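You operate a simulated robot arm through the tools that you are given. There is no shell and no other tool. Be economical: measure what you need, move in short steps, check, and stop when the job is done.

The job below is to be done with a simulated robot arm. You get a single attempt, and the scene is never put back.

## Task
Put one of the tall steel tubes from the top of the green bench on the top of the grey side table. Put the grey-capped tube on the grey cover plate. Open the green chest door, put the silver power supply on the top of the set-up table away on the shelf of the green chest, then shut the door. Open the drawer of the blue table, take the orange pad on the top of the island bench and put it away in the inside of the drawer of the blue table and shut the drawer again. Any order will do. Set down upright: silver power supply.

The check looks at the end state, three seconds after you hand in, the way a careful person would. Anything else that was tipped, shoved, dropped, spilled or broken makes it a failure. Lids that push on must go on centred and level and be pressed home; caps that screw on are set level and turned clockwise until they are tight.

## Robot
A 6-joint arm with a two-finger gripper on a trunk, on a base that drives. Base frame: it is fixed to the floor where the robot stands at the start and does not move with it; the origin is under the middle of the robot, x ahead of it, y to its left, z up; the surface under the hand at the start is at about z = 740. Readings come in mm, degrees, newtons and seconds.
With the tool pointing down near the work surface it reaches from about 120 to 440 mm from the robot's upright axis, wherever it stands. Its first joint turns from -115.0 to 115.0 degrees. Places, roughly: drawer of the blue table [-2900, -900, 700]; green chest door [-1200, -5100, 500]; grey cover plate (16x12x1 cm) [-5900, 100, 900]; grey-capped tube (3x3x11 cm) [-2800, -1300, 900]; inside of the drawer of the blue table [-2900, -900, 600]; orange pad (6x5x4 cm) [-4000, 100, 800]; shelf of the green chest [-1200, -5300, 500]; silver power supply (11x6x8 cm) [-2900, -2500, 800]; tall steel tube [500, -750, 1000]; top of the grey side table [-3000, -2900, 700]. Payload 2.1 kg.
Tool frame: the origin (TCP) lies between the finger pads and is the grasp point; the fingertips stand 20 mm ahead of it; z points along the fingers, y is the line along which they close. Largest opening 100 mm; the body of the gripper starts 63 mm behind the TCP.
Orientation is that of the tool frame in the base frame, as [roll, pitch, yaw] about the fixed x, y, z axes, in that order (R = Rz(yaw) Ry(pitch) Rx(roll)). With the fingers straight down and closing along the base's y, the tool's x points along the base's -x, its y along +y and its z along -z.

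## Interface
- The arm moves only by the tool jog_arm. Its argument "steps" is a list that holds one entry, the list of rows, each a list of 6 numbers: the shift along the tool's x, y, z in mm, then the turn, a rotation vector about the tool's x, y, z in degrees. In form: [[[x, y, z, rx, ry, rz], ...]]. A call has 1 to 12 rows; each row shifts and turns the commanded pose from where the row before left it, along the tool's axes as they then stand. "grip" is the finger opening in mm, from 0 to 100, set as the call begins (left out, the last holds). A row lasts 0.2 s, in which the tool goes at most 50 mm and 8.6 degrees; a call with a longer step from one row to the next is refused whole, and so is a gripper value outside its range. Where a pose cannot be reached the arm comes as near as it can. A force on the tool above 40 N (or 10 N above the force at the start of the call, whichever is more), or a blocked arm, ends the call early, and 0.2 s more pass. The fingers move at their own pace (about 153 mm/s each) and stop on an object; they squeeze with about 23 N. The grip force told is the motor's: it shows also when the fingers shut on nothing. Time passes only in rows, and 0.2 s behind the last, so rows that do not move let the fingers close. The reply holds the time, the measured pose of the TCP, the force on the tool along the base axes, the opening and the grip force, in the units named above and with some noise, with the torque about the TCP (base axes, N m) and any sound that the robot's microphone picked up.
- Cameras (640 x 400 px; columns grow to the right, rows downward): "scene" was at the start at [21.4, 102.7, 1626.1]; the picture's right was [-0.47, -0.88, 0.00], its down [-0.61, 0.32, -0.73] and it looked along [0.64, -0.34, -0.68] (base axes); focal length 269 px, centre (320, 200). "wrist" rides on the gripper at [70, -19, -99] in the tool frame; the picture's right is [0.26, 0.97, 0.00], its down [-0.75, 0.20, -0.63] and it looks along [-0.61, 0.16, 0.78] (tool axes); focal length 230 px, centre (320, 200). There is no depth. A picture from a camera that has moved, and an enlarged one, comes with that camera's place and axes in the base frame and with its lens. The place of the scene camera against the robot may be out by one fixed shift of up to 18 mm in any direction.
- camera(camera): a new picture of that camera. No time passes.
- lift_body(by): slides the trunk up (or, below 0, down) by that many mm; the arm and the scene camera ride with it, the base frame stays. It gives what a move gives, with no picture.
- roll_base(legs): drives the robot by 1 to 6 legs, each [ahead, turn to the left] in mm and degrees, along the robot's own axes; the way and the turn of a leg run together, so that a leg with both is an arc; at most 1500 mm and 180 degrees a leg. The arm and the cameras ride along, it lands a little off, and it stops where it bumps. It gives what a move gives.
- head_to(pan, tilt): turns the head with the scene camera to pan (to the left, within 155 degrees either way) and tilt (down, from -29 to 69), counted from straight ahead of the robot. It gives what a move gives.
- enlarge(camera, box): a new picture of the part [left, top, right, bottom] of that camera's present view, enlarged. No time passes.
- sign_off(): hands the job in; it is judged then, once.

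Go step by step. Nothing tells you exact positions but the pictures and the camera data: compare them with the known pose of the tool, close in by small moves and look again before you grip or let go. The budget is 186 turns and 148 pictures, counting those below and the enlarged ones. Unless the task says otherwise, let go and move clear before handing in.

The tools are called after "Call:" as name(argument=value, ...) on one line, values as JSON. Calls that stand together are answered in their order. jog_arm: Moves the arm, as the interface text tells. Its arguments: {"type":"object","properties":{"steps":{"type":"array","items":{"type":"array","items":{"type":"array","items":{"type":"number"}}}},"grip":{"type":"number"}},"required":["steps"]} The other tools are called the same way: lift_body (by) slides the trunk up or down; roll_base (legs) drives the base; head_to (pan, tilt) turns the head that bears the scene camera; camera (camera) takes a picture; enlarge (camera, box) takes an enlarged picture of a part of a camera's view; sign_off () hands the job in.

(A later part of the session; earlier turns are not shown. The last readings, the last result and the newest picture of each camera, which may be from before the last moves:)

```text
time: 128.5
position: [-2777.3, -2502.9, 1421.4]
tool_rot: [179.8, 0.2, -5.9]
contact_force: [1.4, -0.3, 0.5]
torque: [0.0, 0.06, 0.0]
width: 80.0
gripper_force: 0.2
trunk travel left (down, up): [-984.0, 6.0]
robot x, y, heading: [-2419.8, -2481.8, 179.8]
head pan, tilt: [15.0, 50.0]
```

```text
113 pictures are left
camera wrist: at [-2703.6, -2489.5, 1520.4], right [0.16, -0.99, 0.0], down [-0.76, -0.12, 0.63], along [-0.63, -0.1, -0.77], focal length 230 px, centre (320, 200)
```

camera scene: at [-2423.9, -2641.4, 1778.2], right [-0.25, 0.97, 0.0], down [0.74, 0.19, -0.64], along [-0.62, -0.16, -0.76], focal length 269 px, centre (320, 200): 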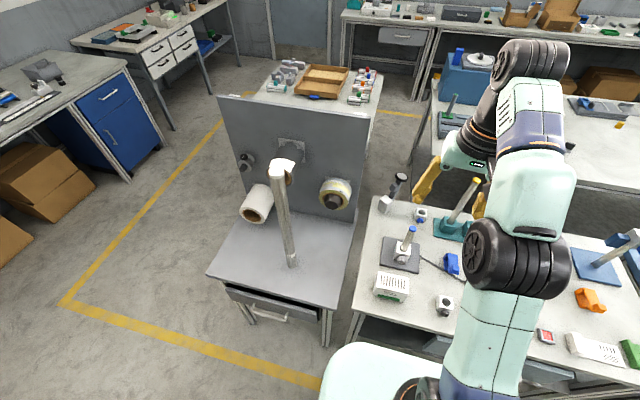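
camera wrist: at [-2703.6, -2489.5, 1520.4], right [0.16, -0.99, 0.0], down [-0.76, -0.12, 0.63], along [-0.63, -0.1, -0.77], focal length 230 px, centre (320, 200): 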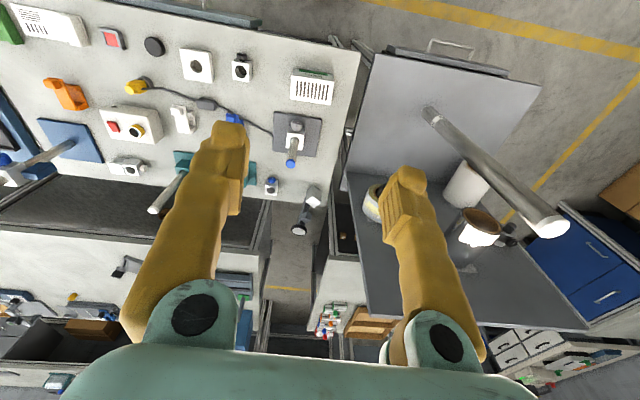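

The tube stands well on the side table. The power supply is near (-2872,-2490), long side along y. Before choosing a grasp, I look at the green chest.

Call:
head_to(pan=115, tilt=22)

Call:
camera(camera="scene")

Call:
enlarge(camera="scene", box=[240, 120, 440, 245])

```text
time: 130.2
position: [-2777.8, -2503.2, 1420.6]
tool_rot: [179.8, 0.1, -6.0]
contact_force: [-0.7, 0.1, -1.0]
torque: [-0.01, 0.03, 0.03]
width: 79.9
gripper_force: 0.0
trunk travel left (down, up): [-984.0, 6.0]
robot x, y, heading: [-2422.2, -2483.7, 179.7]
head pan, tilt: [115.0, 22.0]
```

```text
112 pictures are left
camera scene: at [-2313.8, -2706.5, 1820.4], right [-0.91, -0.42, 0.0], down [-0.16, 0.34, -0.93], along [0.39, -0.84, -0.37], focal length 269 px, centre (320, 200)
```

scene: 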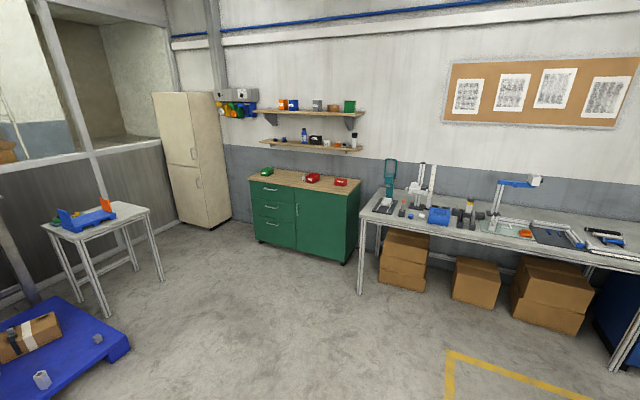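

```text
3.20 times, centred on (340, 182) of scene
camera zoom: at [-2313.8, -2706.5, 1820.4], right [-0.91, -0.42, 0.0], down [-0.16, 0.34, -0.93], along [0.39, -0.84, -0.37], focal length 861 px, centre (256, 256)
```

zoom: 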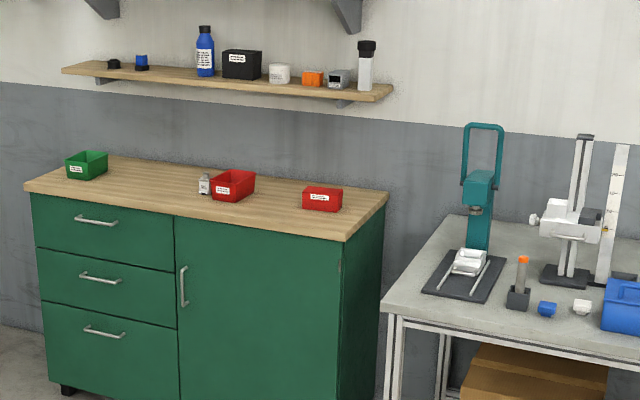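

The door hinges on its left side as seen from inside (x≈-1510), handle at x≈-945, z≈620; insertion will need a horizontal grasp. First I'll turn the supply: pick it from above across its 60 mm side, so I roll ahead and turn the tool 90°.

Call:
roll_base(legs=[[100, 0]])

Call:
jog_arm(steps=[[[0, 0, 0, 0, 0, 8.4], [0, 0, 0, 0, 0, 8.4], [0, 0, 0, 0, 0, 8.4], [0, 0, 0, 0, 0, 8.4], [0, 0, 0, 0, 0, 8.4], [0, 0, 0, 0, 0, 8.4], [0, 0, 0, 0, 0, 8.4], [0, 0, 0, 0, 0, 8.4], [0, 0, 0, 0, 0, 8.4], [0, 0, 0, 0, 0, 8.4], [0, 0, 0, 0, 0, 0]]], grip=95)

Call:
camera(camera="wrist")

```text
time: 131.9
position: [-2866.1, -2502.6, 1427.3]
tool_rot: [179.8, 0.9, -5.8]
contact_force: [-0.1, -0.1, -0.4]
torque: [0.04, 0.06, -0.01]
width: 80.0
gripper_force: 0.0
trunk travel left (down, up): [-984.0, 6.0]
robot x, y, heading: [-2519.3, -2485.0, 179.7]
head pan, tilt: [115.0, 22.0]
stopped in leg 1: the robot was blocked; the commanded pose is now the measured one
```

```text
time: 134.3
position: [-2863.7, -2502.3, 1432.6]
tool_rot: [178.9, -0.1, -89.8]
contact_force: [-0.4, 0.0, 0.5]
torque: [0.01, 0.02, 0.01]
width: 94.9
gripper_force: 0.1
trunk travel left (down, up): [-984.0, 6.0]
robot x, y, heading: [-2521.2, -2482.0, 179.5]
head pan, tilt: [115.0, 22.0]
```

```text
110 pictures are left
camera wrist: at [-2842.2, -2570.5, 1530.8], right [-0.97, -0.26, 0.02], down [-0.19, 0.75, 0.63], along [-0.18, 0.61, -0.77], focal length 230 px, centre (320, 200)
```

wrist: 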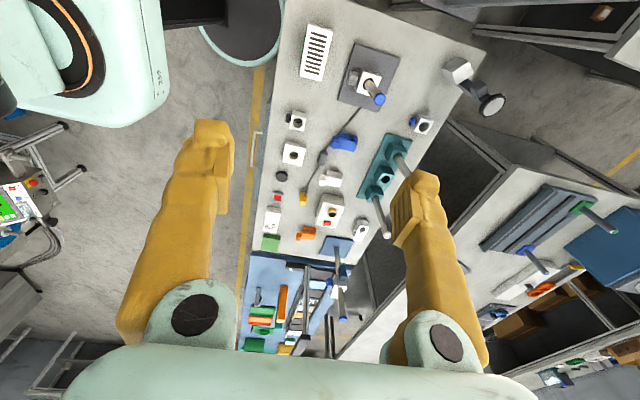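

The supply is almost directly below the tool. I lower the trunk 400 mm and look again.

Call:
lift_body(by=-400)

Call:
camera(camera="wrist")

```text
time: 138.2
position: [-2863.6, -2502.5, 1032.2]
tool_rot: [178.9, 0.0, -89.8]
contact_force: [-0.1, 0.2, -0.1]
torque: [-0.02, -0.01, 0.0]
width: 95.1
gripper_force: 0.0
trunk travel left (down, up): [-584.0, 406.0]
robot x, y, heading: [-2520.7, -2479.7, 179.5]
head pan, tilt: [115.0, 22.0]
```

```text
109 pictures are left
camera wrist: at [-2842.3, -2570.4, 1130.8], right [-0.97, -0.26, 0.02], down [-0.19, 0.75, 0.63], along [-0.18, 0.61, -0.77], focal length 230 px, centre (320, 200)
```

wrist: 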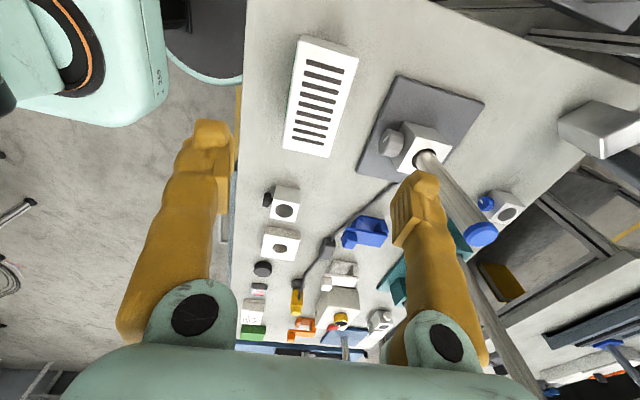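

The supply's top is centred near (-2868,-2493), aligned with the axes. I centre over it and lower most of the way.

Call:
jog_arm(steps=[[[-9.5, 4.5, 0, -1, 0, 0], [0, 0, 0, 0, 0, 0]]])

Call:
lift_body(by=-130)

Call:
camera(camera="wrist")

```text
time: 138.8
position: [-2869.5, -2493.3, 1031.3]
tool_rot: [177.9, -0.1, -89.9]
contact_force: [-0.4, 0.4, -0.4]
torque: [0.01, 0.03, -0.03]
width: 95.0
gripper_force: 0.1
trunk travel left (down, up): [-584.0, 406.0]
robot x, y, heading: [-2526.3, -2480.2, 179.6]
head pan, tilt: [115.0, 22.0]
```

```text
time: 140.3
position: [-2868.5, -2491.9, 901.9]
tool_rot: [178.0, -0.1, -89.8]
contact_force: [-0.1, -0.4, -0.5]
torque: [0.03, -0.01, 0.02]
width: 94.9
gripper_force: 0.1
trunk travel left (down, up): [-454.0, 536.0]
robot x, y, heading: [-2520.2, -2485.2, 179.7]
head pan, tilt: [115.0, 22.0]
```

```text
108 pictures are left
camera wrist: at [-2845.3, -2560.5, 1000.3], right [-0.96, -0.26, 0.04], down [-0.18, 0.75, 0.64], along [-0.19, 0.61, -0.77], focal length 230 px, centre (320, 200)
```

wrist: 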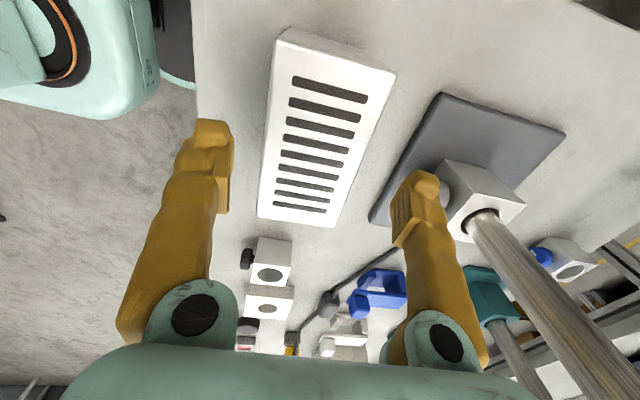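

Box top is about z 862. I level the tool, shift slightly, and lower 75 mm to straddle it, then close.

Call:
jog_arm(steps=[[[-6, -3, 0, 2, 0, 0], [0, 0, 0, 0, 0, 0]]])

Call:
lift_body(by=-75)

Call:
jog_arm(steps=[[[0, 0, 0, 0, 0, 0], [0, 0, 0, 0, 0, 0], [0, 0, 0, 0, 0, 0]]], grip=0)

Call:
camera(camera="wrist")

```text
time: 140.9
position: [-2865.7, -2486.2, 901.4]
tool_rot: [179.8, -0.1, -89.7]
contact_force: [-0.5, -0.3, 0.7]
torque: [-0.03, 0.02, -0.04]
width: 95.1
gripper_force: 0.0
trunk travel left (down, up): [-454.0, 536.0]
robot x, y, heading: [-2520.4, -2482.8, 179.8]
head pan, tilt: [115.0, 22.0]
```

```text
time: 142.1
position: [-2865.7, -2486.2, 825.3]
tool_rot: [179.7, -0.2, -89.7]
contact_force: [0.0, -0.2, 1.0]
torque: [0.0, 0.01, -0.02]
width: 94.9
gripper_force: 0.1
trunk travel left (down, up): [-379.0, 611.0]
robot x, y, heading: [-2520.9, -2483.3, 179.6]
head pan, tilt: [115.0, 22.0]
```

```text
time: 142.8
position: [-2863.9, -2485.8, 825.3]
tool_rot: [179.9, -0.1, -89.9]
contact_force: [-1.3, -0.3, 0.5]
torque: [-0.08, -0.1, 0.08]
width: 60.2
gripper_force: 22.5
trunk travel left (down, up): [-379.0, 611.0]
robot x, y, heading: [-2519.4, -2482.0, 179.3]
head pan, tilt: [115.0, 22.0]
```

```text
107 pictures are left
camera wrist: at [-2845.0, -2554.2, 924.8], right [-0.97, -0.26, 0.0], down [-0.2, 0.75, 0.63], along [-0.17, 0.61, -0.78], focal length 230 px, centre (320, 200)
```

wrist: 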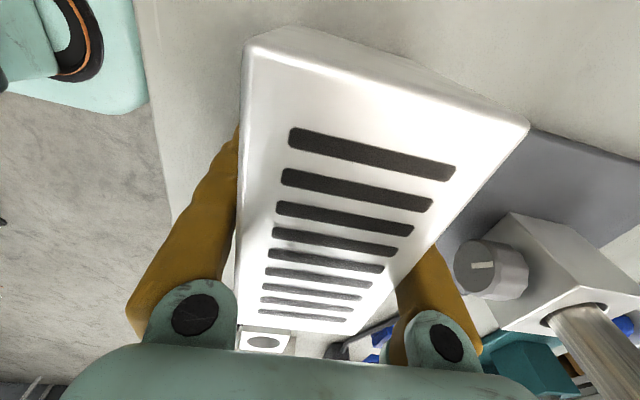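

Gripped at 60 mm width. I lift, shift 25 mm toward me, and turn it a further 90° so its long side points at me.

Call:
lift_body(by=80)

Call:
jog_arm(steps=[[[0, -25, 0, 0, 0, 0], [0, 0, 0, 0, 0, 8.2], [0, 0, 0, 0, 0, 8.2], [0, 0, 0, 0, 0, 8.2], [0, 0, 0, 0, 0, 8.2], [0, 0, 0, 0, 0, 8.2], [0, 0, 0, 0, 0, 8.2], [0, 0, 0, 0, 0, 8.2], [0, 0, 0, 0, 0, 8.2], [0, 0, 0, 0, 0, 8.2], [0, 0, 0, 0, 0, 8.2], [0, 0, 0, 0, 0, 8.2]]])

Call:
camera(camera="wrist")

```text
time: 144.0
position: [-2866.0, -2486.9, 905.2]
tool_rot: [179.9, 0.0, -89.8]
contact_force: [-0.6, -0.4, -5.1]
torque: [0.04, 0.03, 0.02]
width: 60.0
gripper_force: 23.1
trunk travel left (down, up): [-459.0, 531.0]
robot x, y, heading: [-2522.8, -2483.2, 179.4]
head pan, tilt: [115.0, 22.0]
```

```text
time: 146.6
position: [-2835.1, -2448.9, 905.3]
tool_rot: [-179.7, -0.2, -179.9]
contact_force: [0.1, 0.4, -3.0]
torque: [-0.05, -0.02, -0.01]
width: 60.1
gripper_force: 23.4
out of reach, approached as far as the arm can: row 12
trunk travel left (down, up): [-459.0, 531.0]
robot x, y, heading: [-2514.7, -2481.1, 179.4]
head pan, tilt: [115.0, 22.0]
```

```text
106 pictures are left
camera wrist: at [-2904.1, -2465.4, 1003.3], right [-0.26, 0.97, 0.0], down [0.75, 0.2, 0.63], along [0.61, 0.16, -0.78], focal length 230 px, centre (320, 200)
```

wrist: 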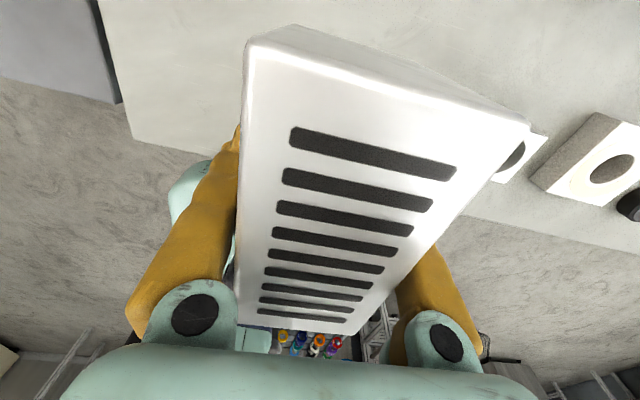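

It's turned with the long side toward me, over clear table. I lower it back to the table.

Call:
lift_body(by=-79)

Call:
jog_arm(steps=[[[0, 0, 0, 0, 0, 0], [0, 0, 0, 0, 0, 0]]])

```text
time: 147.8
position: [-2835.2, -2450.4, 825.5]
tool_rot: [-179.8, -0.3, -179.8]
contact_force: [-2.5, 0.6, 7.3]
torque: [0.32, 0.32, 0.17]
width: 60.1
gripper_force: 23.1
trunk travel left (down, up): [-380.0, 610.0]
robot x, y, heading: [-2519.3, -2485.8, 179.5]
head pan, tilt: [115.0, 22.0]
```

```text
time: 148.4
position: [-2835.8, -2449.3, 825.8]
tool_rot: [-179.8, -0.3, -179.8]
contact_force: [-4.7, 0.4, 13.8]
torque: [0.54, 0.18, 0.24]
width: 60.3
gripper_force: 22.9
trunk travel left (down, up): [-380.0, 610.0]
robot x, y, heading: [-2522.6, -2483.8, 179.4]
head pan, tilt: [115.0, 22.0]
```

It rests on the table. I release, rise clear, back off and tip the tool to horizontal (camera up) for the forward grasp.

Call:
jog_arm(steps=[[[0, 0, 0, 0, 0, 0], [0, 0, 0, 0, 0, 0]]], grip=95)

Call:
lift_body(by=150)

Call:
roll_base(legs=[[-200, 0]])

Call:
jog_arm(steps=[[[0, 0, 0, 0, 8.2, 0], [0, 0, 0, 0, 8.2, 0], [0, 0, 0, 0, 8.2, 0], [0, 0, 0, 0, 8.2, 0], [0, 0, 0, 0, 8.2, 0], [0, 0, 0, 0, 8.2, 0], [0, 0, 0, 0, 8.2, 0], [0, 0, 0, 0, 8.2, 0], [0, 0, 0, 0, 8.2, 0], [0, 0, 0, 0, 8.2, 0], [0, 0, 0, 0, 8, 0], [0, 0, 0, 0, 0, 0]]])

Call:
head_to(pan=10, tilt=45)

Call:
camera(camera="scene")

Call:
camera(camera="wrist")

```text
time: 149.0
position: [-2834.8, -2449.7, 824.3]
tool_rot: [-179.8, -0.3, -179.8]
contact_force: [-0.7, 0.7, -0.1]
torque: [0.0, 0.01, 0.02]
width: 95.1
gripper_force: 0.0
trunk travel left (down, up): [-380.0, 610.0]
robot x, y, heading: [-2516.5, -2483.0, 179.7]
head pan, tilt: [115.0, 22.0]
```

```text
time: 150.7
position: [-2835.5, -2449.6, 974.8]
tool_rot: [-179.8, -0.2, -179.8]
contact_force: [-0.3, 0.4, 0.5]
torque: [0.0, -0.02, 0.0]
width: 95.0
gripper_force: 0.0
trunk travel left (down, up): [-530.0, 460.0]
robot x, y, heading: [-2518.9, -2481.5, 179.7]
head pan, tilt: [115.0, 22.0]
```

```text
time: 152.3
position: [-2637.9, -2453.2, 975.8]
tool_rot: [-179.8, -0.3, -179.6]
contact_force: [0.9, -0.2, 0.4]
torque: [-0.02, 0.03, 0.02]
width: 95.2
gripper_force: 0.1
trunk travel left (down, up): [-530.0, 460.0]
robot x, y, heading: [-2324.0, -2480.6, 180.0]
head pan, tilt: [115.0, 22.0]
```

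```text
time: 154.9
position: [-2737.8, -2419.4, 991.2]
tool_rot: [-47.6, -89.7, 47.9]
contact_force: [-1.1, 0.0, -0.6]
torque: [-0.02, -0.02, -0.02]
width: 95.0
gripper_force: 0.0
out of reach, approached as far as the arm can: row 4, 5, 6, 7, 8, 11
trunk travel left (down, up): [-530.0, 460.0]
robot x, y, heading: [-2320.9, -2484.2, 180.0]
head pan, tilt: [115.0, 22.0]
```

```text
time: 156.7
position: [-2738.8, -2417.8, 990.2]
tool_rot: [-60.1, -89.8, 60.8]
contact_force: [0.0, -0.2, 0.3]
torque: [0.01, 0.0, -0.01]
width: 95.0
gripper_force: 0.0
trunk travel left (down, up): [-530.0, 460.0]
robot x, y, heading: [-2322.1, -2486.8, 179.8]
head pan, tilt: [10.0, 45.0]
```

```text
105 pictures are left
camera scene: at [-2335.4, -2635.9, 1331.1], right [-0.17, 0.98, 0.0], down [0.7, 0.12, -0.71], along [-0.7, -0.12, -0.71], focal length 269 px, centre (320, 200)
```

scene: 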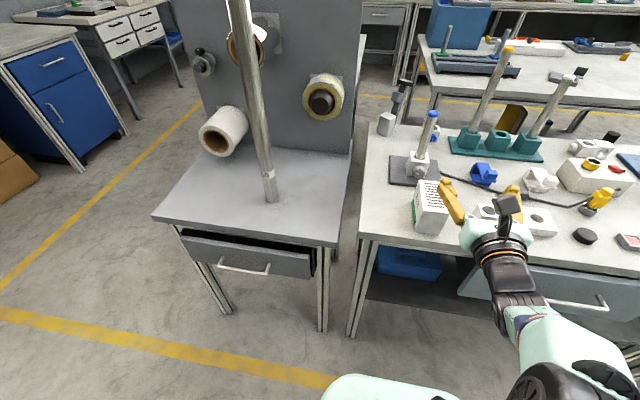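

```text
104 pictures are left
camera wrist: at [-2638.7, -2434.4, 1060.4], right [-0.01, 0.97, 0.25], down [0.63, 0.2, -0.75], along [-0.78, 0.15, -0.61], focal length 230 px, centre (320, 200)
```

wrist: 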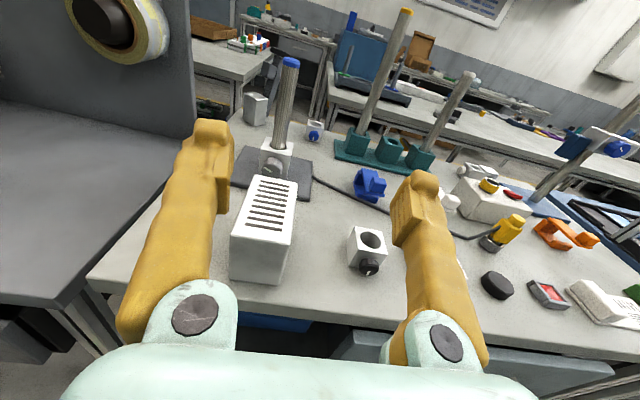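

Tool is horizontal with the camera up. The box front face is near x≈-2800, y centre ≈-2448. I align sideways, lower to 825, and look.

Call:
jog_arm(steps=[[[0, -15, 0, 0, 0, 0], [0, -15, 0, 0, 0, 0], [0, 0, 0, 0, 0, 0]]])

Call:
lift_body(by=-160)

Call:
camera(camera="wrist")

```text
time: 157.5
position: [-2745.3, -2446.1, 995.8]
tool_rot: [-52.7, -89.7, 53.0]
contact_force: [-0.2, 0.7, -0.1]
torque: [-0.02, 0.04, 0.01]
width: 95.2
gripper_force: 0.1
out of reach, approached as far as the arm can: row 1, 2
trunk travel left (down, up): [-530.0, 460.0]
robot x, y, heading: [-2324.3, -2482.1, 180.1]
head pan, tilt: [10.0, 45.0]
```

```text
time: 159.4
position: [-2745.5, -2447.0, 836.2]
tool_rot: [-51.3, -89.7, 51.7]
contact_force: [-0.3, -0.2, 0.6]
torque: [-0.02, 0.0, 0.02]
width: 94.9
gripper_force: 0.1
trunk travel left (down, up): [-370.0, 620.0]
robot x, y, heading: [-2324.8, -2484.8, 180.0]
head pan, tilt: [10.0, 45.0]
```

```text
103 pictures are left
camera wrist: at [-2645.7, -2462.5, 905.8], right [-0.01, 0.97, 0.25], down [0.63, 0.2, -0.75], along [-0.78, 0.15, -0.61], focal length 230 px, centre (320, 200)
```

wrist: 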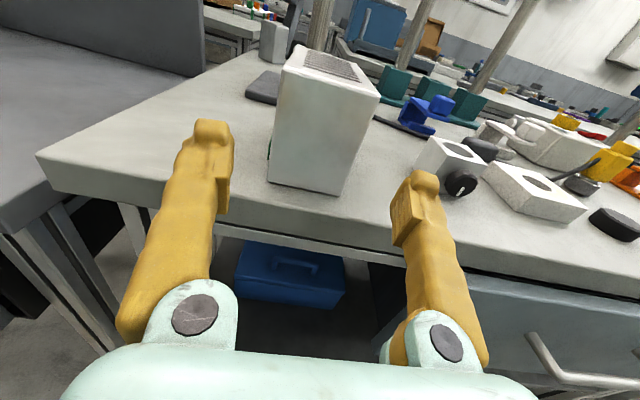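

Aligned: box centre y≈-2446, front at ≈-2797. I drive ahead 85 mm so the fingers straddle it, and check.

Call:
roll_base(legs=[[85, 0]])

Call:
camera(camera="wrist")

```text
time: 160.4
position: [-2832.2, -2445.4, 837.1]
tool_rot: [-57.8, -89.8, 58.2]
contact_force: [0.6, 0.5, 0.7]
torque: [0.0, -0.02, -0.04]
width: 95.1
gripper_force: 0.0
trunk travel left (down, up): [-370.0, 620.0]
robot x, y, heading: [-2403.1, -2481.9, 180.0]
head pan, tilt: [10.0, 45.0]
```

```text
102 pictures are left
camera wrist: at [-2730.9, -2462.4, 905.6], right [-0.01, 0.97, 0.25], down [0.63, 0.2, -0.75], along [-0.78, 0.15, -0.61], focal length 230 px, centre (320, 200)
```

wrist: 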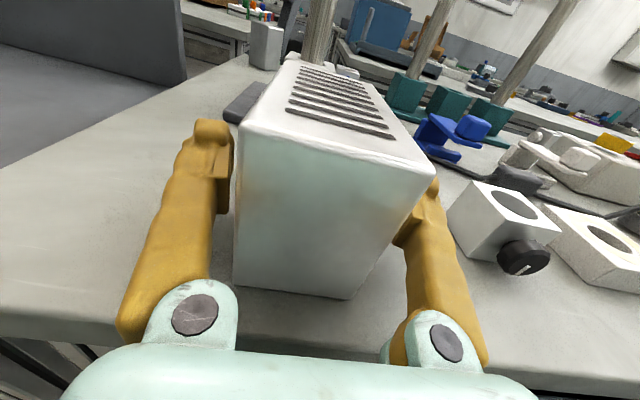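

The fingers straddle the box evenly. Closing and lifting.

Call:
jog_arm(steps=[[[0, 0, 0, 0, 0, 0], [0, 0, 0, 0, 0, 0], [0, 0, 0, 0, 0, 0]]], grip=0)

Call:
lift_body(by=60)

Call:
camera(camera="wrist")

```text
time: 161.2
position: [-2830.0, -2446.9, 837.4]
tool_rot: [-50.9, -89.8, 51.3]
contact_force: [0.9, 0.6, 0.3]
torque: [0.09, -0.04, 0.06]
width: 60.4
gripper_force: 22.8
trunk travel left (down, up): [-370.0, 620.0]
robot x, y, heading: [-2407.8, -2484.1, 179.8]
head pan, tilt: [10.0, 45.0]
```

```text
time: 162.2
position: [-2831.6, -2445.2, 897.0]
tool_rot: [-63.2, -89.8, 63.5]
contact_force: [0.6, -0.2, -4.0]
torque: [-0.03, -0.03, 0.01]
width: 60.4
gripper_force: 22.7
trunk travel left (down, up): [-430.0, 560.0]
robot x, y, heading: [-2412.0, -2483.9, 179.8]
head pan, tilt: [10.0, 45.0]
```

```text
101 pictures are left
camera wrist: at [-2731.0, -2462.4, 965.5], right [-0.01, 0.97, 0.25], down [0.63, 0.2, -0.75], along [-0.78, 0.15, -0.61], focal length 230 px, centre (320, 200)
```

wrist: 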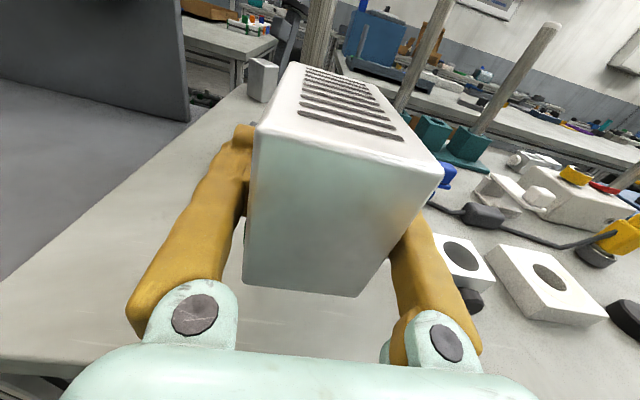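

It's held well, but the chest door must be opened first with a free hand. I set the supply back down here in this handy orientation, and go open the door.

Call:
lift_body(by=-59.5)

Call:
jog_arm(steps=[[[0, 0, 0, 0, 0, 0], [0, 0, 0, 0, 0, 0]]], grip=95)

Call:
roll_base(legs=[[-260, 0], [0, 90], [1100, 0], [0, 61], [1400, 0], [0, -61]])

Call:
head_to(pan=-10, tilt=40)

Call:
camera(camera="scene")

```text
time: 163.2
position: [-2831.6, -2445.3, 836.2]
tool_rot: [-61.1, -89.8, 61.5]
contact_force: [-0.8, -0.3, -3.4]
torque: [0.04, -0.04, 0.04]
width: 60.1
gripper_force: 23.0
trunk travel left (down, up): [-371.0, 619.0]
robot x, y, heading: [-2405.0, -2484.1, 180.0]
head pan, tilt: [10.0, 45.0]
```

```text
time: 163.8
position: [-2829.9, -2445.9, 836.4]
tool_rot: [-49.5, -89.7, 50.0]
contact_force: [-0.6, 0.0, -0.9]
torque: [0.01, 0.01, 0.0]
width: 95.2
gripper_force: 0.0
trunk travel left (down, up): [-371.0, 619.0]
robot x, y, heading: [-2408.6, -2482.4, 179.8]
head pan, tilt: [10.0, 45.0]
```

```text
time: 186.7
position: [-936.9, -4667.4, 836.2]
tool_rot: [-51.9, -89.6, 142.8]
contact_force: [0.1, -0.5, 0.5]
torque: [0.02, 0.02, -0.03]
width: 95.1
gripper_force: 0.1
trunk travel left (down, up): [-371.0, 619.0]
robot x, y, heading: [-903.2, -4239.8, -89.6]
head pan, tilt: [10.0, 45.0]
```

```text
time: 187.5
position: [-939.1, -4666.9, 837.1]
tool_rot: [-51.9, -89.7, 142.5]
contact_force: [0.3, -0.8, 0.6]
torque: [0.03, 0.0, -0.04]
width: 95.0
gripper_force: 0.0
trunk travel left (down, up): [-371.0, 619.0]
robot x, y, heading: [-902.8, -4240.3, -89.9]
head pan, tilt: [-10.0, 40.0]
```

```text
100 pictures are left
camera scene: at [-770.1, -4266.6, 1178.8], right [-0.99, 0.17, 0.0], down [0.11, 0.63, -0.77], along [-0.13, -0.75, -0.64], focal length 269 px, centre (320, 200)
```

scene: 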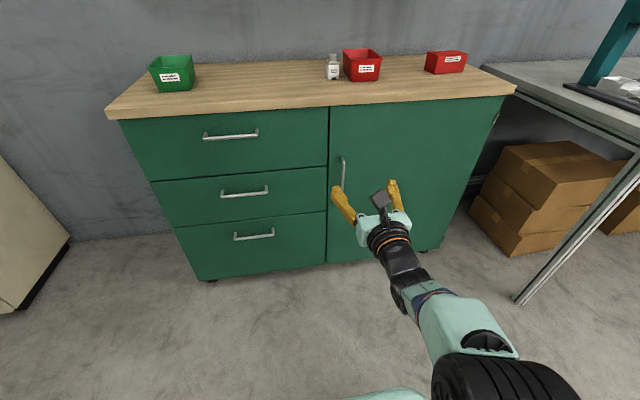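

Facing the chest. I lower to the handle height and look with the wrist camera.

Call:
lift_body(by=-220)

Call:
camera(camera="wrist")

Call:
camera(camera="scene")

```text
time: 189.8
position: [-938.6, -4667.7, 618.0]
tool_rot: [-51.8, -89.8, 142.6]
contact_force: [0.4, -0.6, 0.3]
torque: [-0.01, -0.02, 0.02]
width: 95.3
gripper_force: 0.1
trunk travel left (down, up): [-151.0, 839.0]
robot x, y, heading: [-902.4, -4245.2, -89.7]
head pan, tilt: [-10.0, 40.0]
```

```text
99 pictures are left
camera wrist: at [-920.7, -4566.6, 686.3], right [-0.97, -0.01, 0.25], down [-0.21, 0.62, -0.75], along [-0.15, -0.78, -0.61], focal length 230 px, centre (320, 200)
```

wrist: 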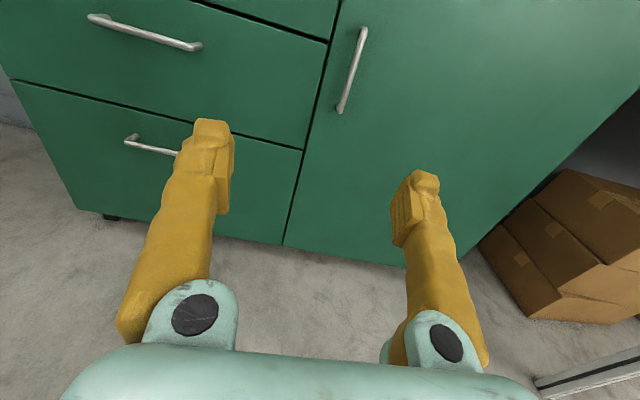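

```text
98 pictures are left
camera scene: at [-770.2, -4266.6, 958.8], right [-0.99, 0.17, 0.0], down [0.11, 0.63, -0.77], along [-0.13, -0.75, -0.64], focal length 269 px, centre (320, 200)
```

scene: 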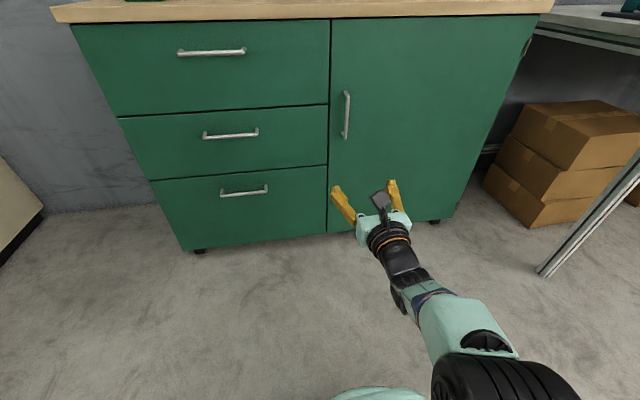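

Handle triangulates to x≈-995, y≈-5075, z 542–682. I'll approach at heading −80° so a straight reverse pulls it along the chord of its swing.

Call:
roll_base(legs=[[0, -31], [302, 0], [0, 41]])

Call:
camera(camera="wrist")

```text
time: 195.3
position: [-1019.4, -4923.5, 616.8]
tool_rot: [-51.9, -89.8, 152.7]
contact_force: [-0.2, 0.3, 0.1]
torque: [-0.02, 0.01, 0.02]
width: 94.9
gripper_force: 0.1
trunk travel left (down, up): [-151.0, 839.0]
robot x, y, heading: [-1059.1, -4500.7, -79.5]
head pan, tilt: [-10.0, 40.0]
```

```text
97 pictures are left
camera wrist: at [-1019.4, -4821.2, 686.2], right [-0.95, -0.18, 0.25], down [-0.31, 0.58, -0.75], along [-0.01, -0.79, -0.61], focal length 230 px, centre (320, 200)
```

wrist: 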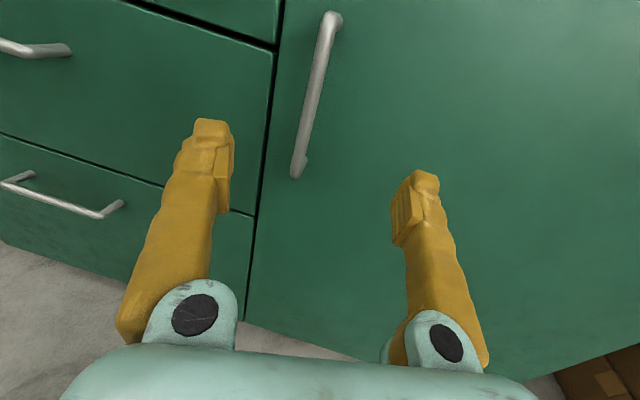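

Handle is ≈127 mm ahead and 9 mm to the left of the tool line. I adjust and drive in 112 mm.

Call:
jog_arm(steps=[[[0, -9, 0, 0, 0, 0], [0, 0, 0, 0, 0, 0]]])

Call:
roll_base(legs=[[112, 0]])

Call:
camera(camera="wrist")

```text
time: 195.9
position: [-1008.7, -4922.3, 618.6]
tool_rot: [-55.9, -89.8, 156.6]
contact_force: [0.2, -0.3, -1.0]
torque: [0.01, -0.01, 0.01]
width: 94.9
gripper_force: 0.1
trunk travel left (down, up): [-151.0, 839.0]
robot x, y, heading: [-1056.7, -4501.7, -79.4]
head pan, tilt: [-10.0, 40.0]
```

```text
time: 197.2
position: [-990.6, -5030.5, 617.3]
tool_rot: [-96.8, -89.8, -162.5]
contact_force: [0.1, 7.6, 1.7]
torque: [-0.04, 0.06, -0.41]
width: 95.5
gripper_force: 0.2
trunk travel left (down, up): [-151.0, 839.0]
robot x, y, heading: [-1041.0, -4609.2, -80.0]
head pan, tilt: [-10.0, 40.0]
stopped in leg 1: the force on the tool passed its limit at 86 N (the readings are from after the stop); the commanded pose is now the measured one
```

```text
96 pictures are left
camera wrist: at [-989.7, -4928.5, 687.0], right [-0.95, -0.18, 0.25], down [-0.31, 0.58, -0.75], along [-0.01, -0.79, -0.61], focal length 230 px, centre (320, 200)
```

wrist: 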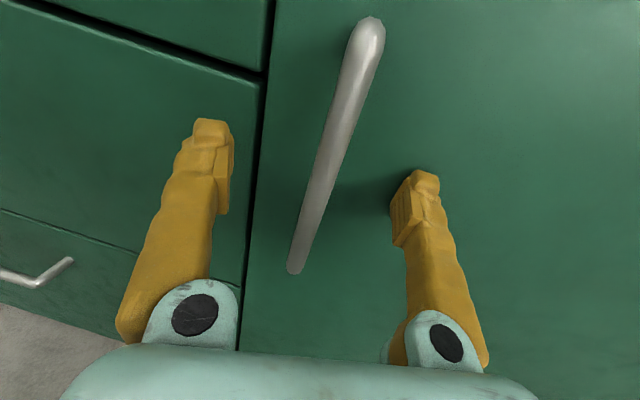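

The fingertips just touch the door face and the bar lies between the fingers. I back off 4 mm and close on it.

Call:
jog_arm(steps=[[[0, 0, -5, 0, 0, 0], [0, 0, 0, 0, 0, 0], [0, 0, 0, 0, 0, 0]]])

Call:
jog_arm(steps=[[[0, 0, 0, 0, 0, 0], [0, 0, 0, 0, 0, 0], [0, 0, 0, 0, 0, 0]]], grip=0)

Call:
camera(camera="wrist")

```text
time: 198.0
position: [-989.8, -5031.6, 617.4]
tool_rot: [-98.3, -89.8, -161.0]
contact_force: [0.9, 7.6, 1.3]
torque: [-0.06, 0.09, -0.42]
width: 95.4
gripper_force: 0.1
out of reach, approached as far as the arm can: row 1
trunk travel left (down, up): [-151.0, 839.0]
robot x, y, heading: [-1040.3, -4609.5, -80.0]
head pan, tilt: [-10.0, 40.0]
```

```text
time: 198.8
position: [-987.8, -5032.6, 616.1]
tool_rot: [-157.5, -89.8, -101.4]
contact_force: [9.2, 2.8, -2.8]
torque: [-0.02, 0.03, -0.05]
width: 0.1
gripper_force: 22.7
trunk travel left (down, up): [-151.0, 839.0]
robot x, y, heading: [-1041.3, -4608.3, -79.7]
head pan, tilt: [-10.0, 40.0]
```

```text
95 pictures are left
camera wrist: at [-988.3, -4930.4, 686.6], right [-0.95, -0.18, 0.26], down [-0.31, 0.58, -0.75], along [-0.01, -0.79, -0.61], focal length 230 px, centre (320, 200)
```

wrist: 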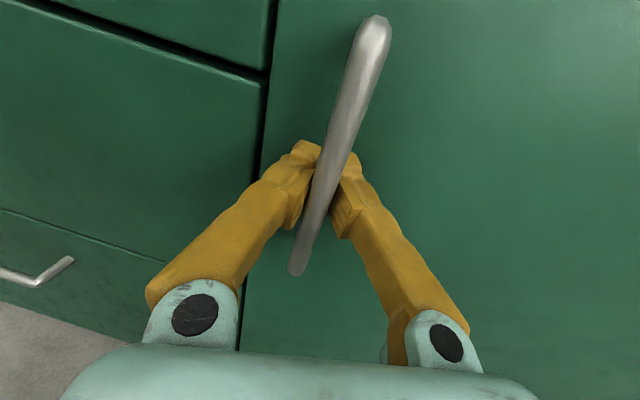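

The closed fingertips are hooked behind the bar (bar trapped between fingers and palm) – good for pulling. I reverse in short legs.

Call:
roll_base(legs=[[-90, 0]])

Call:
camera(camera="wrist")

```text
time: 199.9
position: [-1002.4, -4944.5, 616.9]
tool_rot: [130.4, -89.9, -29.6]
contact_force: [24.1, 5.1, -2.0]
torque: [0.24, -0.01, -0.23]
width: 0.0
gripper_force: 23.0
trunk travel left (down, up): [-151.0, 839.0]
robot x, y, heading: [-1056.9, -4525.5, -80.0]
head pan, tilt: [-10.0, 40.0]
```

```text
94 pictures are left
camera wrist: at [-1000.7, -4841.3, 687.4], right [-0.95, -0.18, 0.26], down [-0.32, 0.58, -0.75], along [-0.02, -0.79, -0.61], focal length 230 px, centre (320, 200)
```

wrist: 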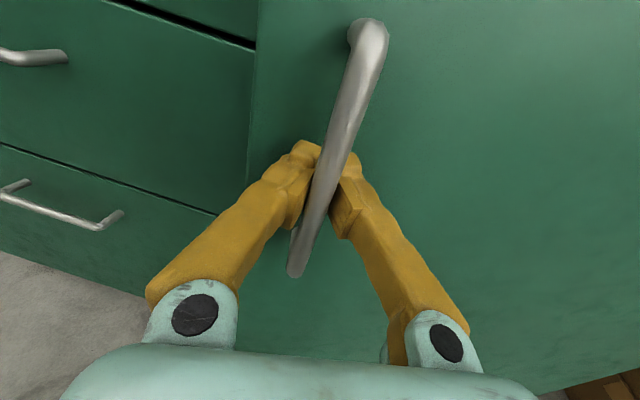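

The door is following. I relieve a little sideways and reverse further.

Call:
jog_arm(steps=[[[0, -5, 0, 0, 0, 0], [0, 0, 0, 0, 0, 0]]])

Call:
roll_base(legs=[[-110, 0]])

Call:
camera(camera="wrist")

```text
time: 200.5
position: [-1001.5, -4944.4, 618.0]
tool_rot: [-109.8, -89.6, -149.6]
contact_force: [20.9, 4.6, -0.6]
torque: [-0.11, 0.1, -0.15]
width: 0.0
gripper_force: 23.4
trunk travel left (down, up): [-151.0, 839.0]
robot x, y, heading: [-1054.6, -4522.4, -79.4]
head pan, tilt: [-10.0, 40.0]
```

```text
time: 201.7
position: [-1030.7, -4848.3, 617.5]
tool_rot: [-95.9, -88.7, -164.6]
contact_force: [-12.5, -5.1, 2.0]
torque: [-0.05, 0.16, 0.09]
width: 0.0
gripper_force: 22.6
trunk travel left (down, up): [-151.0, 839.0]
robot x, y, heading: [-1070.4, -4427.0, -80.5]
head pan, tilt: [-10.0, 40.0]
stopped in leg 1: the force on the tool passed its limit at 46 N (the readings are from after the stop); the commanded pose is now the measured one
```

```text
93 pictures are left
camera wrist: at [-1029.4, -4747.5, 688.1], right [-0.96, -0.16, 0.24], down [-0.29, 0.59, -0.75], along [-0.02, -0.79, -0.61], focal length 230 px, centre (320, 200)
```

wrist: 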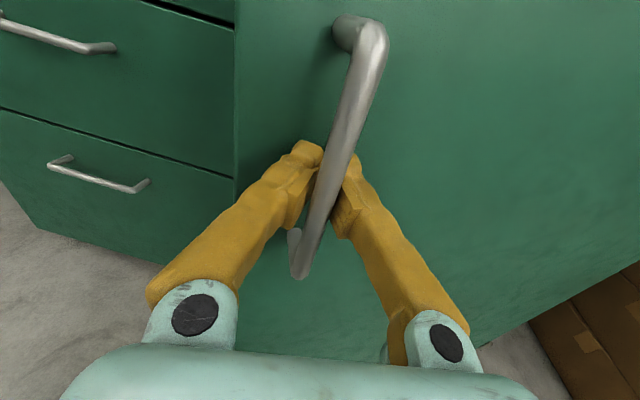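

About 20° open. Now I continue with the arm itself, following the arc and turning the tool with the door.

Call:
jog_arm(steps=[[[0, 3.2, -17.6, 1.5, 0, 0], [0, 3.4, -17.6, 1.5, 0, 0], [0, 3.5, -17.5, 1.5, 0, 0], [0, 3.7, -17.5, 1.5, 0, 0], [0, 3.9, -17.5, 1.5, 0, 0], [0, 4.0, -17.4, 1.5, 0, 0]]])

Call:
camera(camera="wrist")

```text
time: 202.7
position: [-1049.6, -4817.8, 631.6]
tool_rot: [-112.6, -89.5, -140.6]
contact_force: [33.8, 17.6, -4.6]
torque: [-0.21, 0.13, -0.49]
width: 0.1
gripper_force: 22.5
out of reach, approached as far as the arm can: row 1, 2, 3, 4
trunk travel left (down, up): [-151.0, 839.0]
robot x, y, heading: [-1071.3, -4429.7, -79.7]
head pan, tilt: [-10.0, 40.0]
stopped in row 4: the force on the tool passed its limit at 43 N (the readings are from after the stop); the commanded pose is now the measured one
```

```text
92 pictures are left
camera wrist: at [-1059.9, -4717.1, 700.6], right [-0.93, -0.28, 0.25], down [-0.37, 0.55, -0.75], along [0.07, -0.79, -0.61], focal length 230 px, centre (320, 200)
```

wrist: 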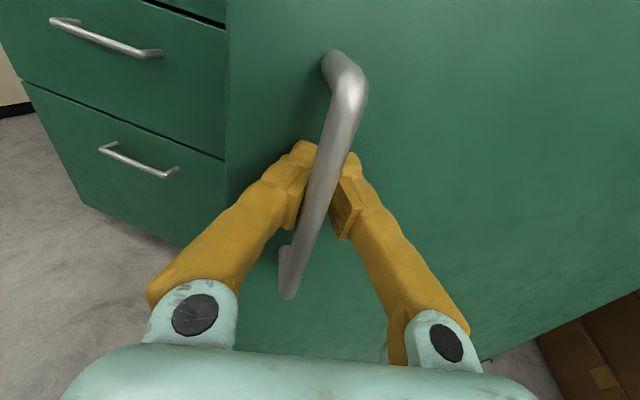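

Arm motion is limited in this posture, so base moves are better. I unhook, back off, and reposition at heading −50° to hook the handle again for the next chord.

Call:
jog_arm(steps=[[[0, 0, 0, 0, 0, 0], [0, 0, 0, 0, 0, 0]]], grip=95)

Call:
roll_base(legs=[[-200, 0]])

Call:
head_to(pan=0, tilt=35)

Call:
camera(camera="scene")

```text
time: 203.3
position: [-1063.9, -4821.5, 628.3]
tool_rot: [-95.6, -88.5, -158.6]
contact_force: [-0.1, 0.4, -0.2]
torque: [0.02, 0.03, 0.02]
width: 94.6
gripper_force: 0.0
trunk travel left (down, up): [-151.0, 839.0]
robot x, y, heading: [-1074.0, -4425.5, -80.1]
head pan, tilt: [-10.0, 40.0]
```

```text
time: 204.9
position: [-1096.1, -4624.8, 629.0]
tool_rot: [-97.8, -88.6, -156.0]
contact_force: [-1.3, 1.4, 0.3]
torque: [0.0, -0.02, 0.01]
width: 95.0
gripper_force: 0.0
trunk travel left (down, up): [-151.0, 839.0]
robot x, y, heading: [-1106.3, -4227.9, -79.5]
head pan, tilt: [-10.0, 40.0]
```

```text
time: 205.6
position: [-1095.3, -4623.7, 628.4]
tool_rot: [-97.3, -88.6, -156.2]
contact_force: [-0.8, 0.3, 0.8]
torque: [-0.02, -0.02, 0.03]
width: 95.0
gripper_force: 0.1
trunk travel left (down, up): [-151.0, 839.0]
robot x, y, heading: [-1107.6, -4228.6, -79.3]
head pan, tilt: [0.0, 35.0]
```

```text
91 pictures are left
camera scene: at [-957.2, -4228.5, 966.3], right [-0.98, -0.18, 0.0], down [-0.1, 0.56, -0.82], along [0.15, -0.81, -0.57], focal length 269 px, centre (320, 200)
```

scene: 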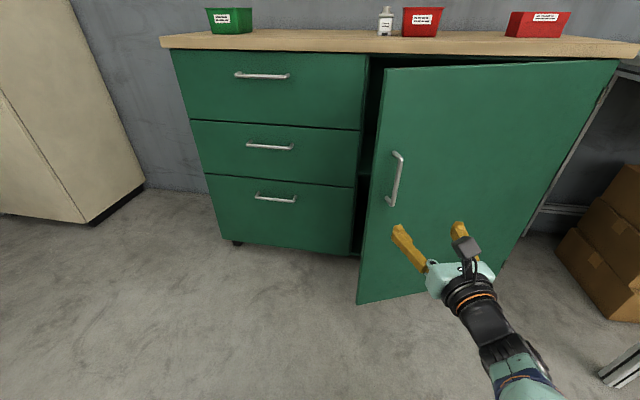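

Door stands about 25° open. I reposition to heading −50° facing the handle.

Call:
roll_base(legs=[[0, -65.5], [269, 0], [0, 95]])

Call:
camera(camera="wrist")

```text
time: 214.5
position: [-1113.8, -4715.0, 628.0]
tool_rot: [-97.6, -88.7, -124.9]
contact_force: [0.2, 0.6, -0.5]
torque: [0.03, 0.0, -0.03]
width: 94.9
gripper_force: 0.0
trunk travel left (down, up): [-151.0, 839.0]
robot x, y, heading: [-1325.5, -4381.6, -48.3]
head pan, tilt: [0.0, 35.0]
```

```text
90 pictures are left
camera wrist: at [-1174.9, -4635.0, 698.2], right [-0.66, -0.72, 0.24], down [-0.59, 0.29, -0.75], along [0.47, -0.63, -0.61], focal length 230 px, centre (320, 200)
```

wrist: 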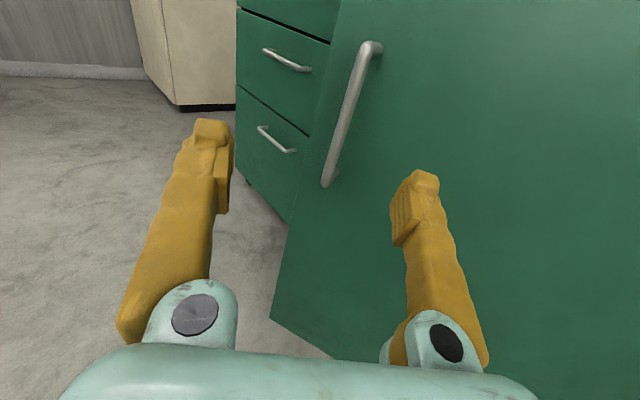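

The bar is ~86 mm ahead, ~10 mm right. I narrow the fingers, shift, drive in and close on the bar.

Call:
jog_arm(steps=[[[0, 10, 0, 0, 0, 0], [0, 0, 0, 0, 0, 0]]], grip=64)

Call:
roll_base(legs=[[94, 0]])

Call:
camera(camera="wrist")

```text
time: 215.1
position: [-1121.6, -4722.4, 628.1]
tool_rot: [-97.6, -88.6, -125.0]
contact_force: [0.3, 0.1, -0.4]
torque: [-0.01, 0.01, -0.03]
width: 64.2
gripper_force: 0.0
trunk travel left (down, up): [-151.0, 839.0]
robot x, y, heading: [-1329.0, -4383.5, -48.4]
head pan, tilt: [0.0, 35.0]
```

```text
time: 216.2
position: [-1058.0, -4792.2, 627.5]
tool_rot: [-97.5, -88.6, -125.1]
contact_force: [-0.3, -0.1, 0.4]
torque: [0.01, -0.02, 0.0]
width: 64.1
gripper_force: 0.1
trunk travel left (down, up): [-151.0, 839.0]
robot x, y, heading: [-1268.6, -4453.5, -48.4]
head pan, tilt: [0.0, 35.0]
```

```text
89 pictures are left
camera wrist: at [-1119.2, -4711.5, 697.6], right [-0.66, -0.72, 0.23], down [-0.59, 0.29, -0.75], along [0.47, -0.63, -0.61], focal length 230 px, centre (320, 200)
```

wrist: 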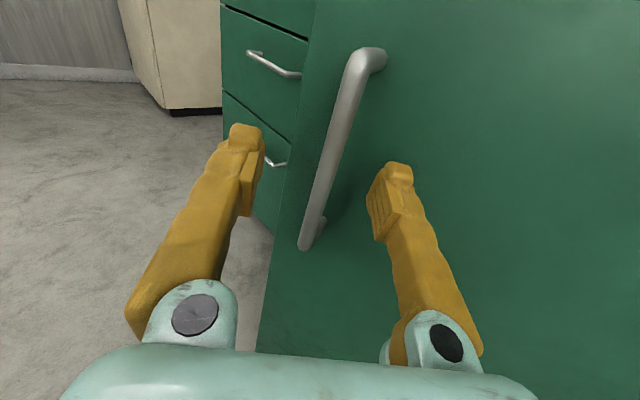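

The bar passes at the pads; I advance 6 mm more, close, and reverse along the chord.

Call:
roll_base(legs=[[6, 0]])

Call:
jog_arm(steps=[[[0, 0, 0, 0, 0, 0], [0, 0, 0, 0, 0, 0], [0, 0, 0, 0, 0, 0]]], grip=0)

Call:
roll_base(legs=[[-120, 0]])

Call:
camera(camera="wrist")

```text
time: 216.9
position: [-1052.9, -4796.8, 627.3]
tool_rot: [-97.6, -88.6, -125.0]
contact_force: [0.2, 0.2, -0.7]
torque: [0.01, 0.02, -0.02]
width: 64.1
gripper_force: 0.1
trunk travel left (down, up): [-151.0, 839.0]
robot x, y, heading: [-1267.1, -4459.9, -48.4]
head pan, tilt: [0.0, 35.0]
```

```text
time: 217.7
position: [-1056.4, -4798.2, 627.0]
tool_rot: [-95.1, -88.4, -127.6]
contact_force: [-24.7, -13.1, -1.1]
torque: [-0.3, 0.66, -0.39]
width: 11.1
gripper_force: 37.9
trunk travel left (down, up): [-151.0, 839.0]
robot x, y, heading: [-1264.3, -4454.0, -48.4]
head pan, tilt: [0.0, 35.0]
```

```text
time: 219.2
position: [-1144.0, -4711.8, 623.3]
tool_rot: [-101.1, -87.3, -121.6]
contact_force: [0.9, 0.7, 0.4]
torque: [0.02, 0.03, -0.09]
width: 0.0
gripper_force: 29.4
trunk travel left (down, up): [-151.0, 839.0]
robot x, y, heading: [-1345.8, -4363.1, -48.4]
head pan, tilt: [0.0, 35.0]
stopped in leg 1: the force on the tool passed its limit at 41 N (the readings are from after the stop); the commanded pose is now the measured one
```

```text
88 pictures are left
camera wrist: at [-1205.4, -4632.7, 693.9], right [-0.66, -0.72, 0.21], down [-0.58, 0.31, -0.75], along [0.48, -0.62, -0.62], focal length 230 px, centre (320, 200)
```

wrist: 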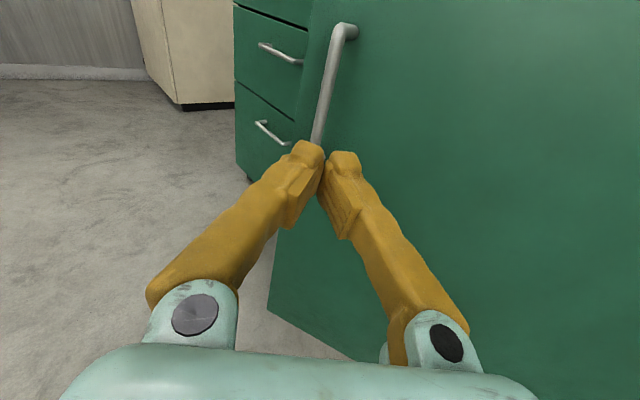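

The bar slipped out, but the gap is wide enough to push the door from its inner side. I back away and position in front of the drawers, hand left of the door edge.

Call:
roll_base(legs=[[-110, 0], [0, 48.4], [580, 0], [0, -90], [270, 0]])

Call:
camera(camera="scene")

```text
time: 230.8
position: [-903.6, -4939.9, 620.5]
tool_rot: [-98.7, -86.8, -164.9]
contact_force: [-0.8, -0.6, 0.3]
torque: [0.03, -0.03, 0.02]
width: 0.1
gripper_force: 29.4
trunk travel left (down, up): [-151.0, 839.0]
robot x, y, heading: [-824.3, -4547.9, -89.1]
head pan, tilt: [0.0, 35.0]
```

```text
87 pictures are left
camera scene: at [-675.3, -4570.5, 966.4], right [-1.0, -0.01, 0.0], down [-0.01, 0.57, -0.82], along [0.01, -0.82, -0.57], focal length 269 px, centre (320, 200)
```

scene: 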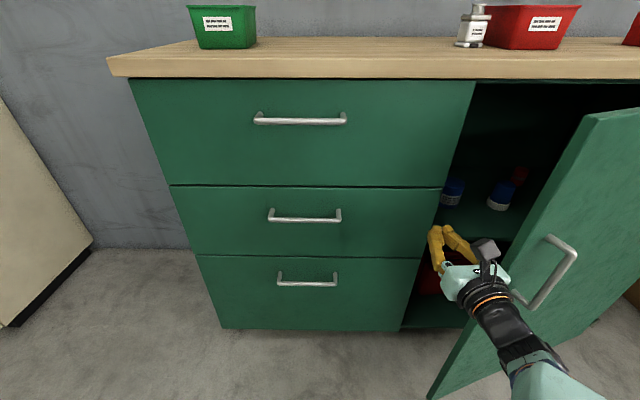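

The hand is inside the gap, left of the door edge; I can see the shelf with cans inside. I sweep right to push the door open.

Call:
roll_base(legs=[[0, -30], [0, -30]])

Call:
camera(camera="scene")

```text
time: 231.8
position: [-933.8, -4928.8, 621.4]
tool_rot: [-99.6, -87.2, -168.3]
contact_force: [9.7, 3.5, 2.6]
torque: [0.11, 0.23, -0.88]
width: 0.0
gripper_force: 29.7
trunk travel left (down, up): [-151.0, 839.0]
robot x, y, heading: [-824.3, -4545.3, -94.2]
head pan, tilt: [0.0, 35.0]
stopped in leg 1: the force on the tool passed its limit at 55 N (the readings are from after the stop); the commanded pose is now the measured one
```

```text
86 pictures are left
camera scene: at [-676.3, -4581.8, 966.1], right [-1.0, 0.08, 0.0], down [0.04, 0.57, -0.82], along [-0.06, -0.82, -0.57], focal length 269 px, centre (320, 200)
```

scene: 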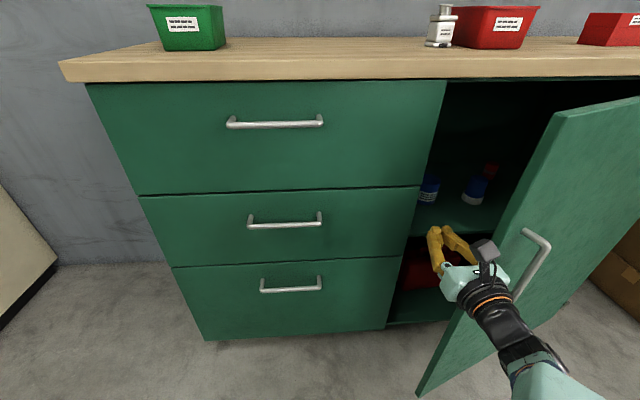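

Contact with the door edge; the jolt stopped it. I continue in smaller turns.

Call:
roll_base(legs=[[0, -5], [0, -5], [0, -5], [0, -5], [0, -5], [0, -5]])

Call:
roll_base(legs=[[0, -5], [0, -5], [0, -5], [0, -5], [0, -5], [0, -5]])

Call:
camera(camera="scene")

```text
time: 232.6
position: [-936.7, -4925.9, 621.1]
tool_rot: [-101.0, -87.4, -167.1]
contact_force: [24.0, 9.5, 3.4]
torque: [0.08, 0.39, -2.01]
width: 0.0
gripper_force: 29.6
trunk travel left (down, up): [-151.0, 839.0]
robot x, y, heading: [-824.9, -4545.5, -95.0]
head pan, tilt: [0.0, 35.0]
stopped in leg 1: the force on the tool passed its limit at 49 N (the readings are from after the stop); the commanded pose is now the measured one
```

```text
time: 233.3
position: [-936.7, -4924.4, 621.9]
tool_rot: [-102.3, -87.3, -165.4]
contact_force: [37.2, 11.7, 0.0]
torque: [-0.16, 0.34, -2.97]
width: 0.1
gripper_force: 29.6
trunk travel left (down, up): [-151.0, 839.0]
robot x, y, heading: [-823.3, -4542.9, -95.0]
head pan, tilt: [0.0, 35.0]
stopped in leg 1: the force on the tool passed its limit at 48 N (the readings are from after the stop); the commanded pose is now the measured one
```

```text
85 pictures are left
camera scene: at [-646.1, -4584.1, 963.7], right [-1.0, 0.09, 0.03], down [0.02, 0.57, -0.82], along [-0.09, -0.82, -0.57], focal length 269 px, centre (320, 200)
```

scene: 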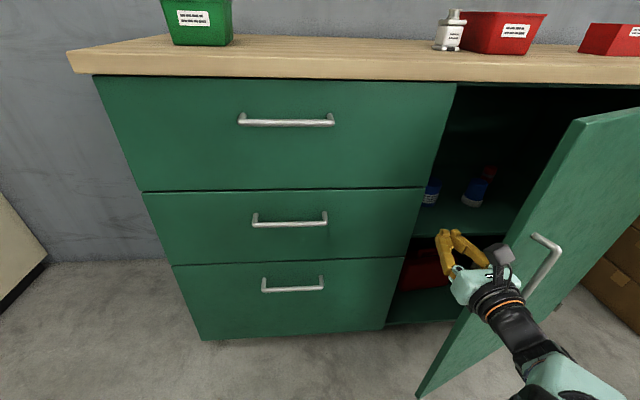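

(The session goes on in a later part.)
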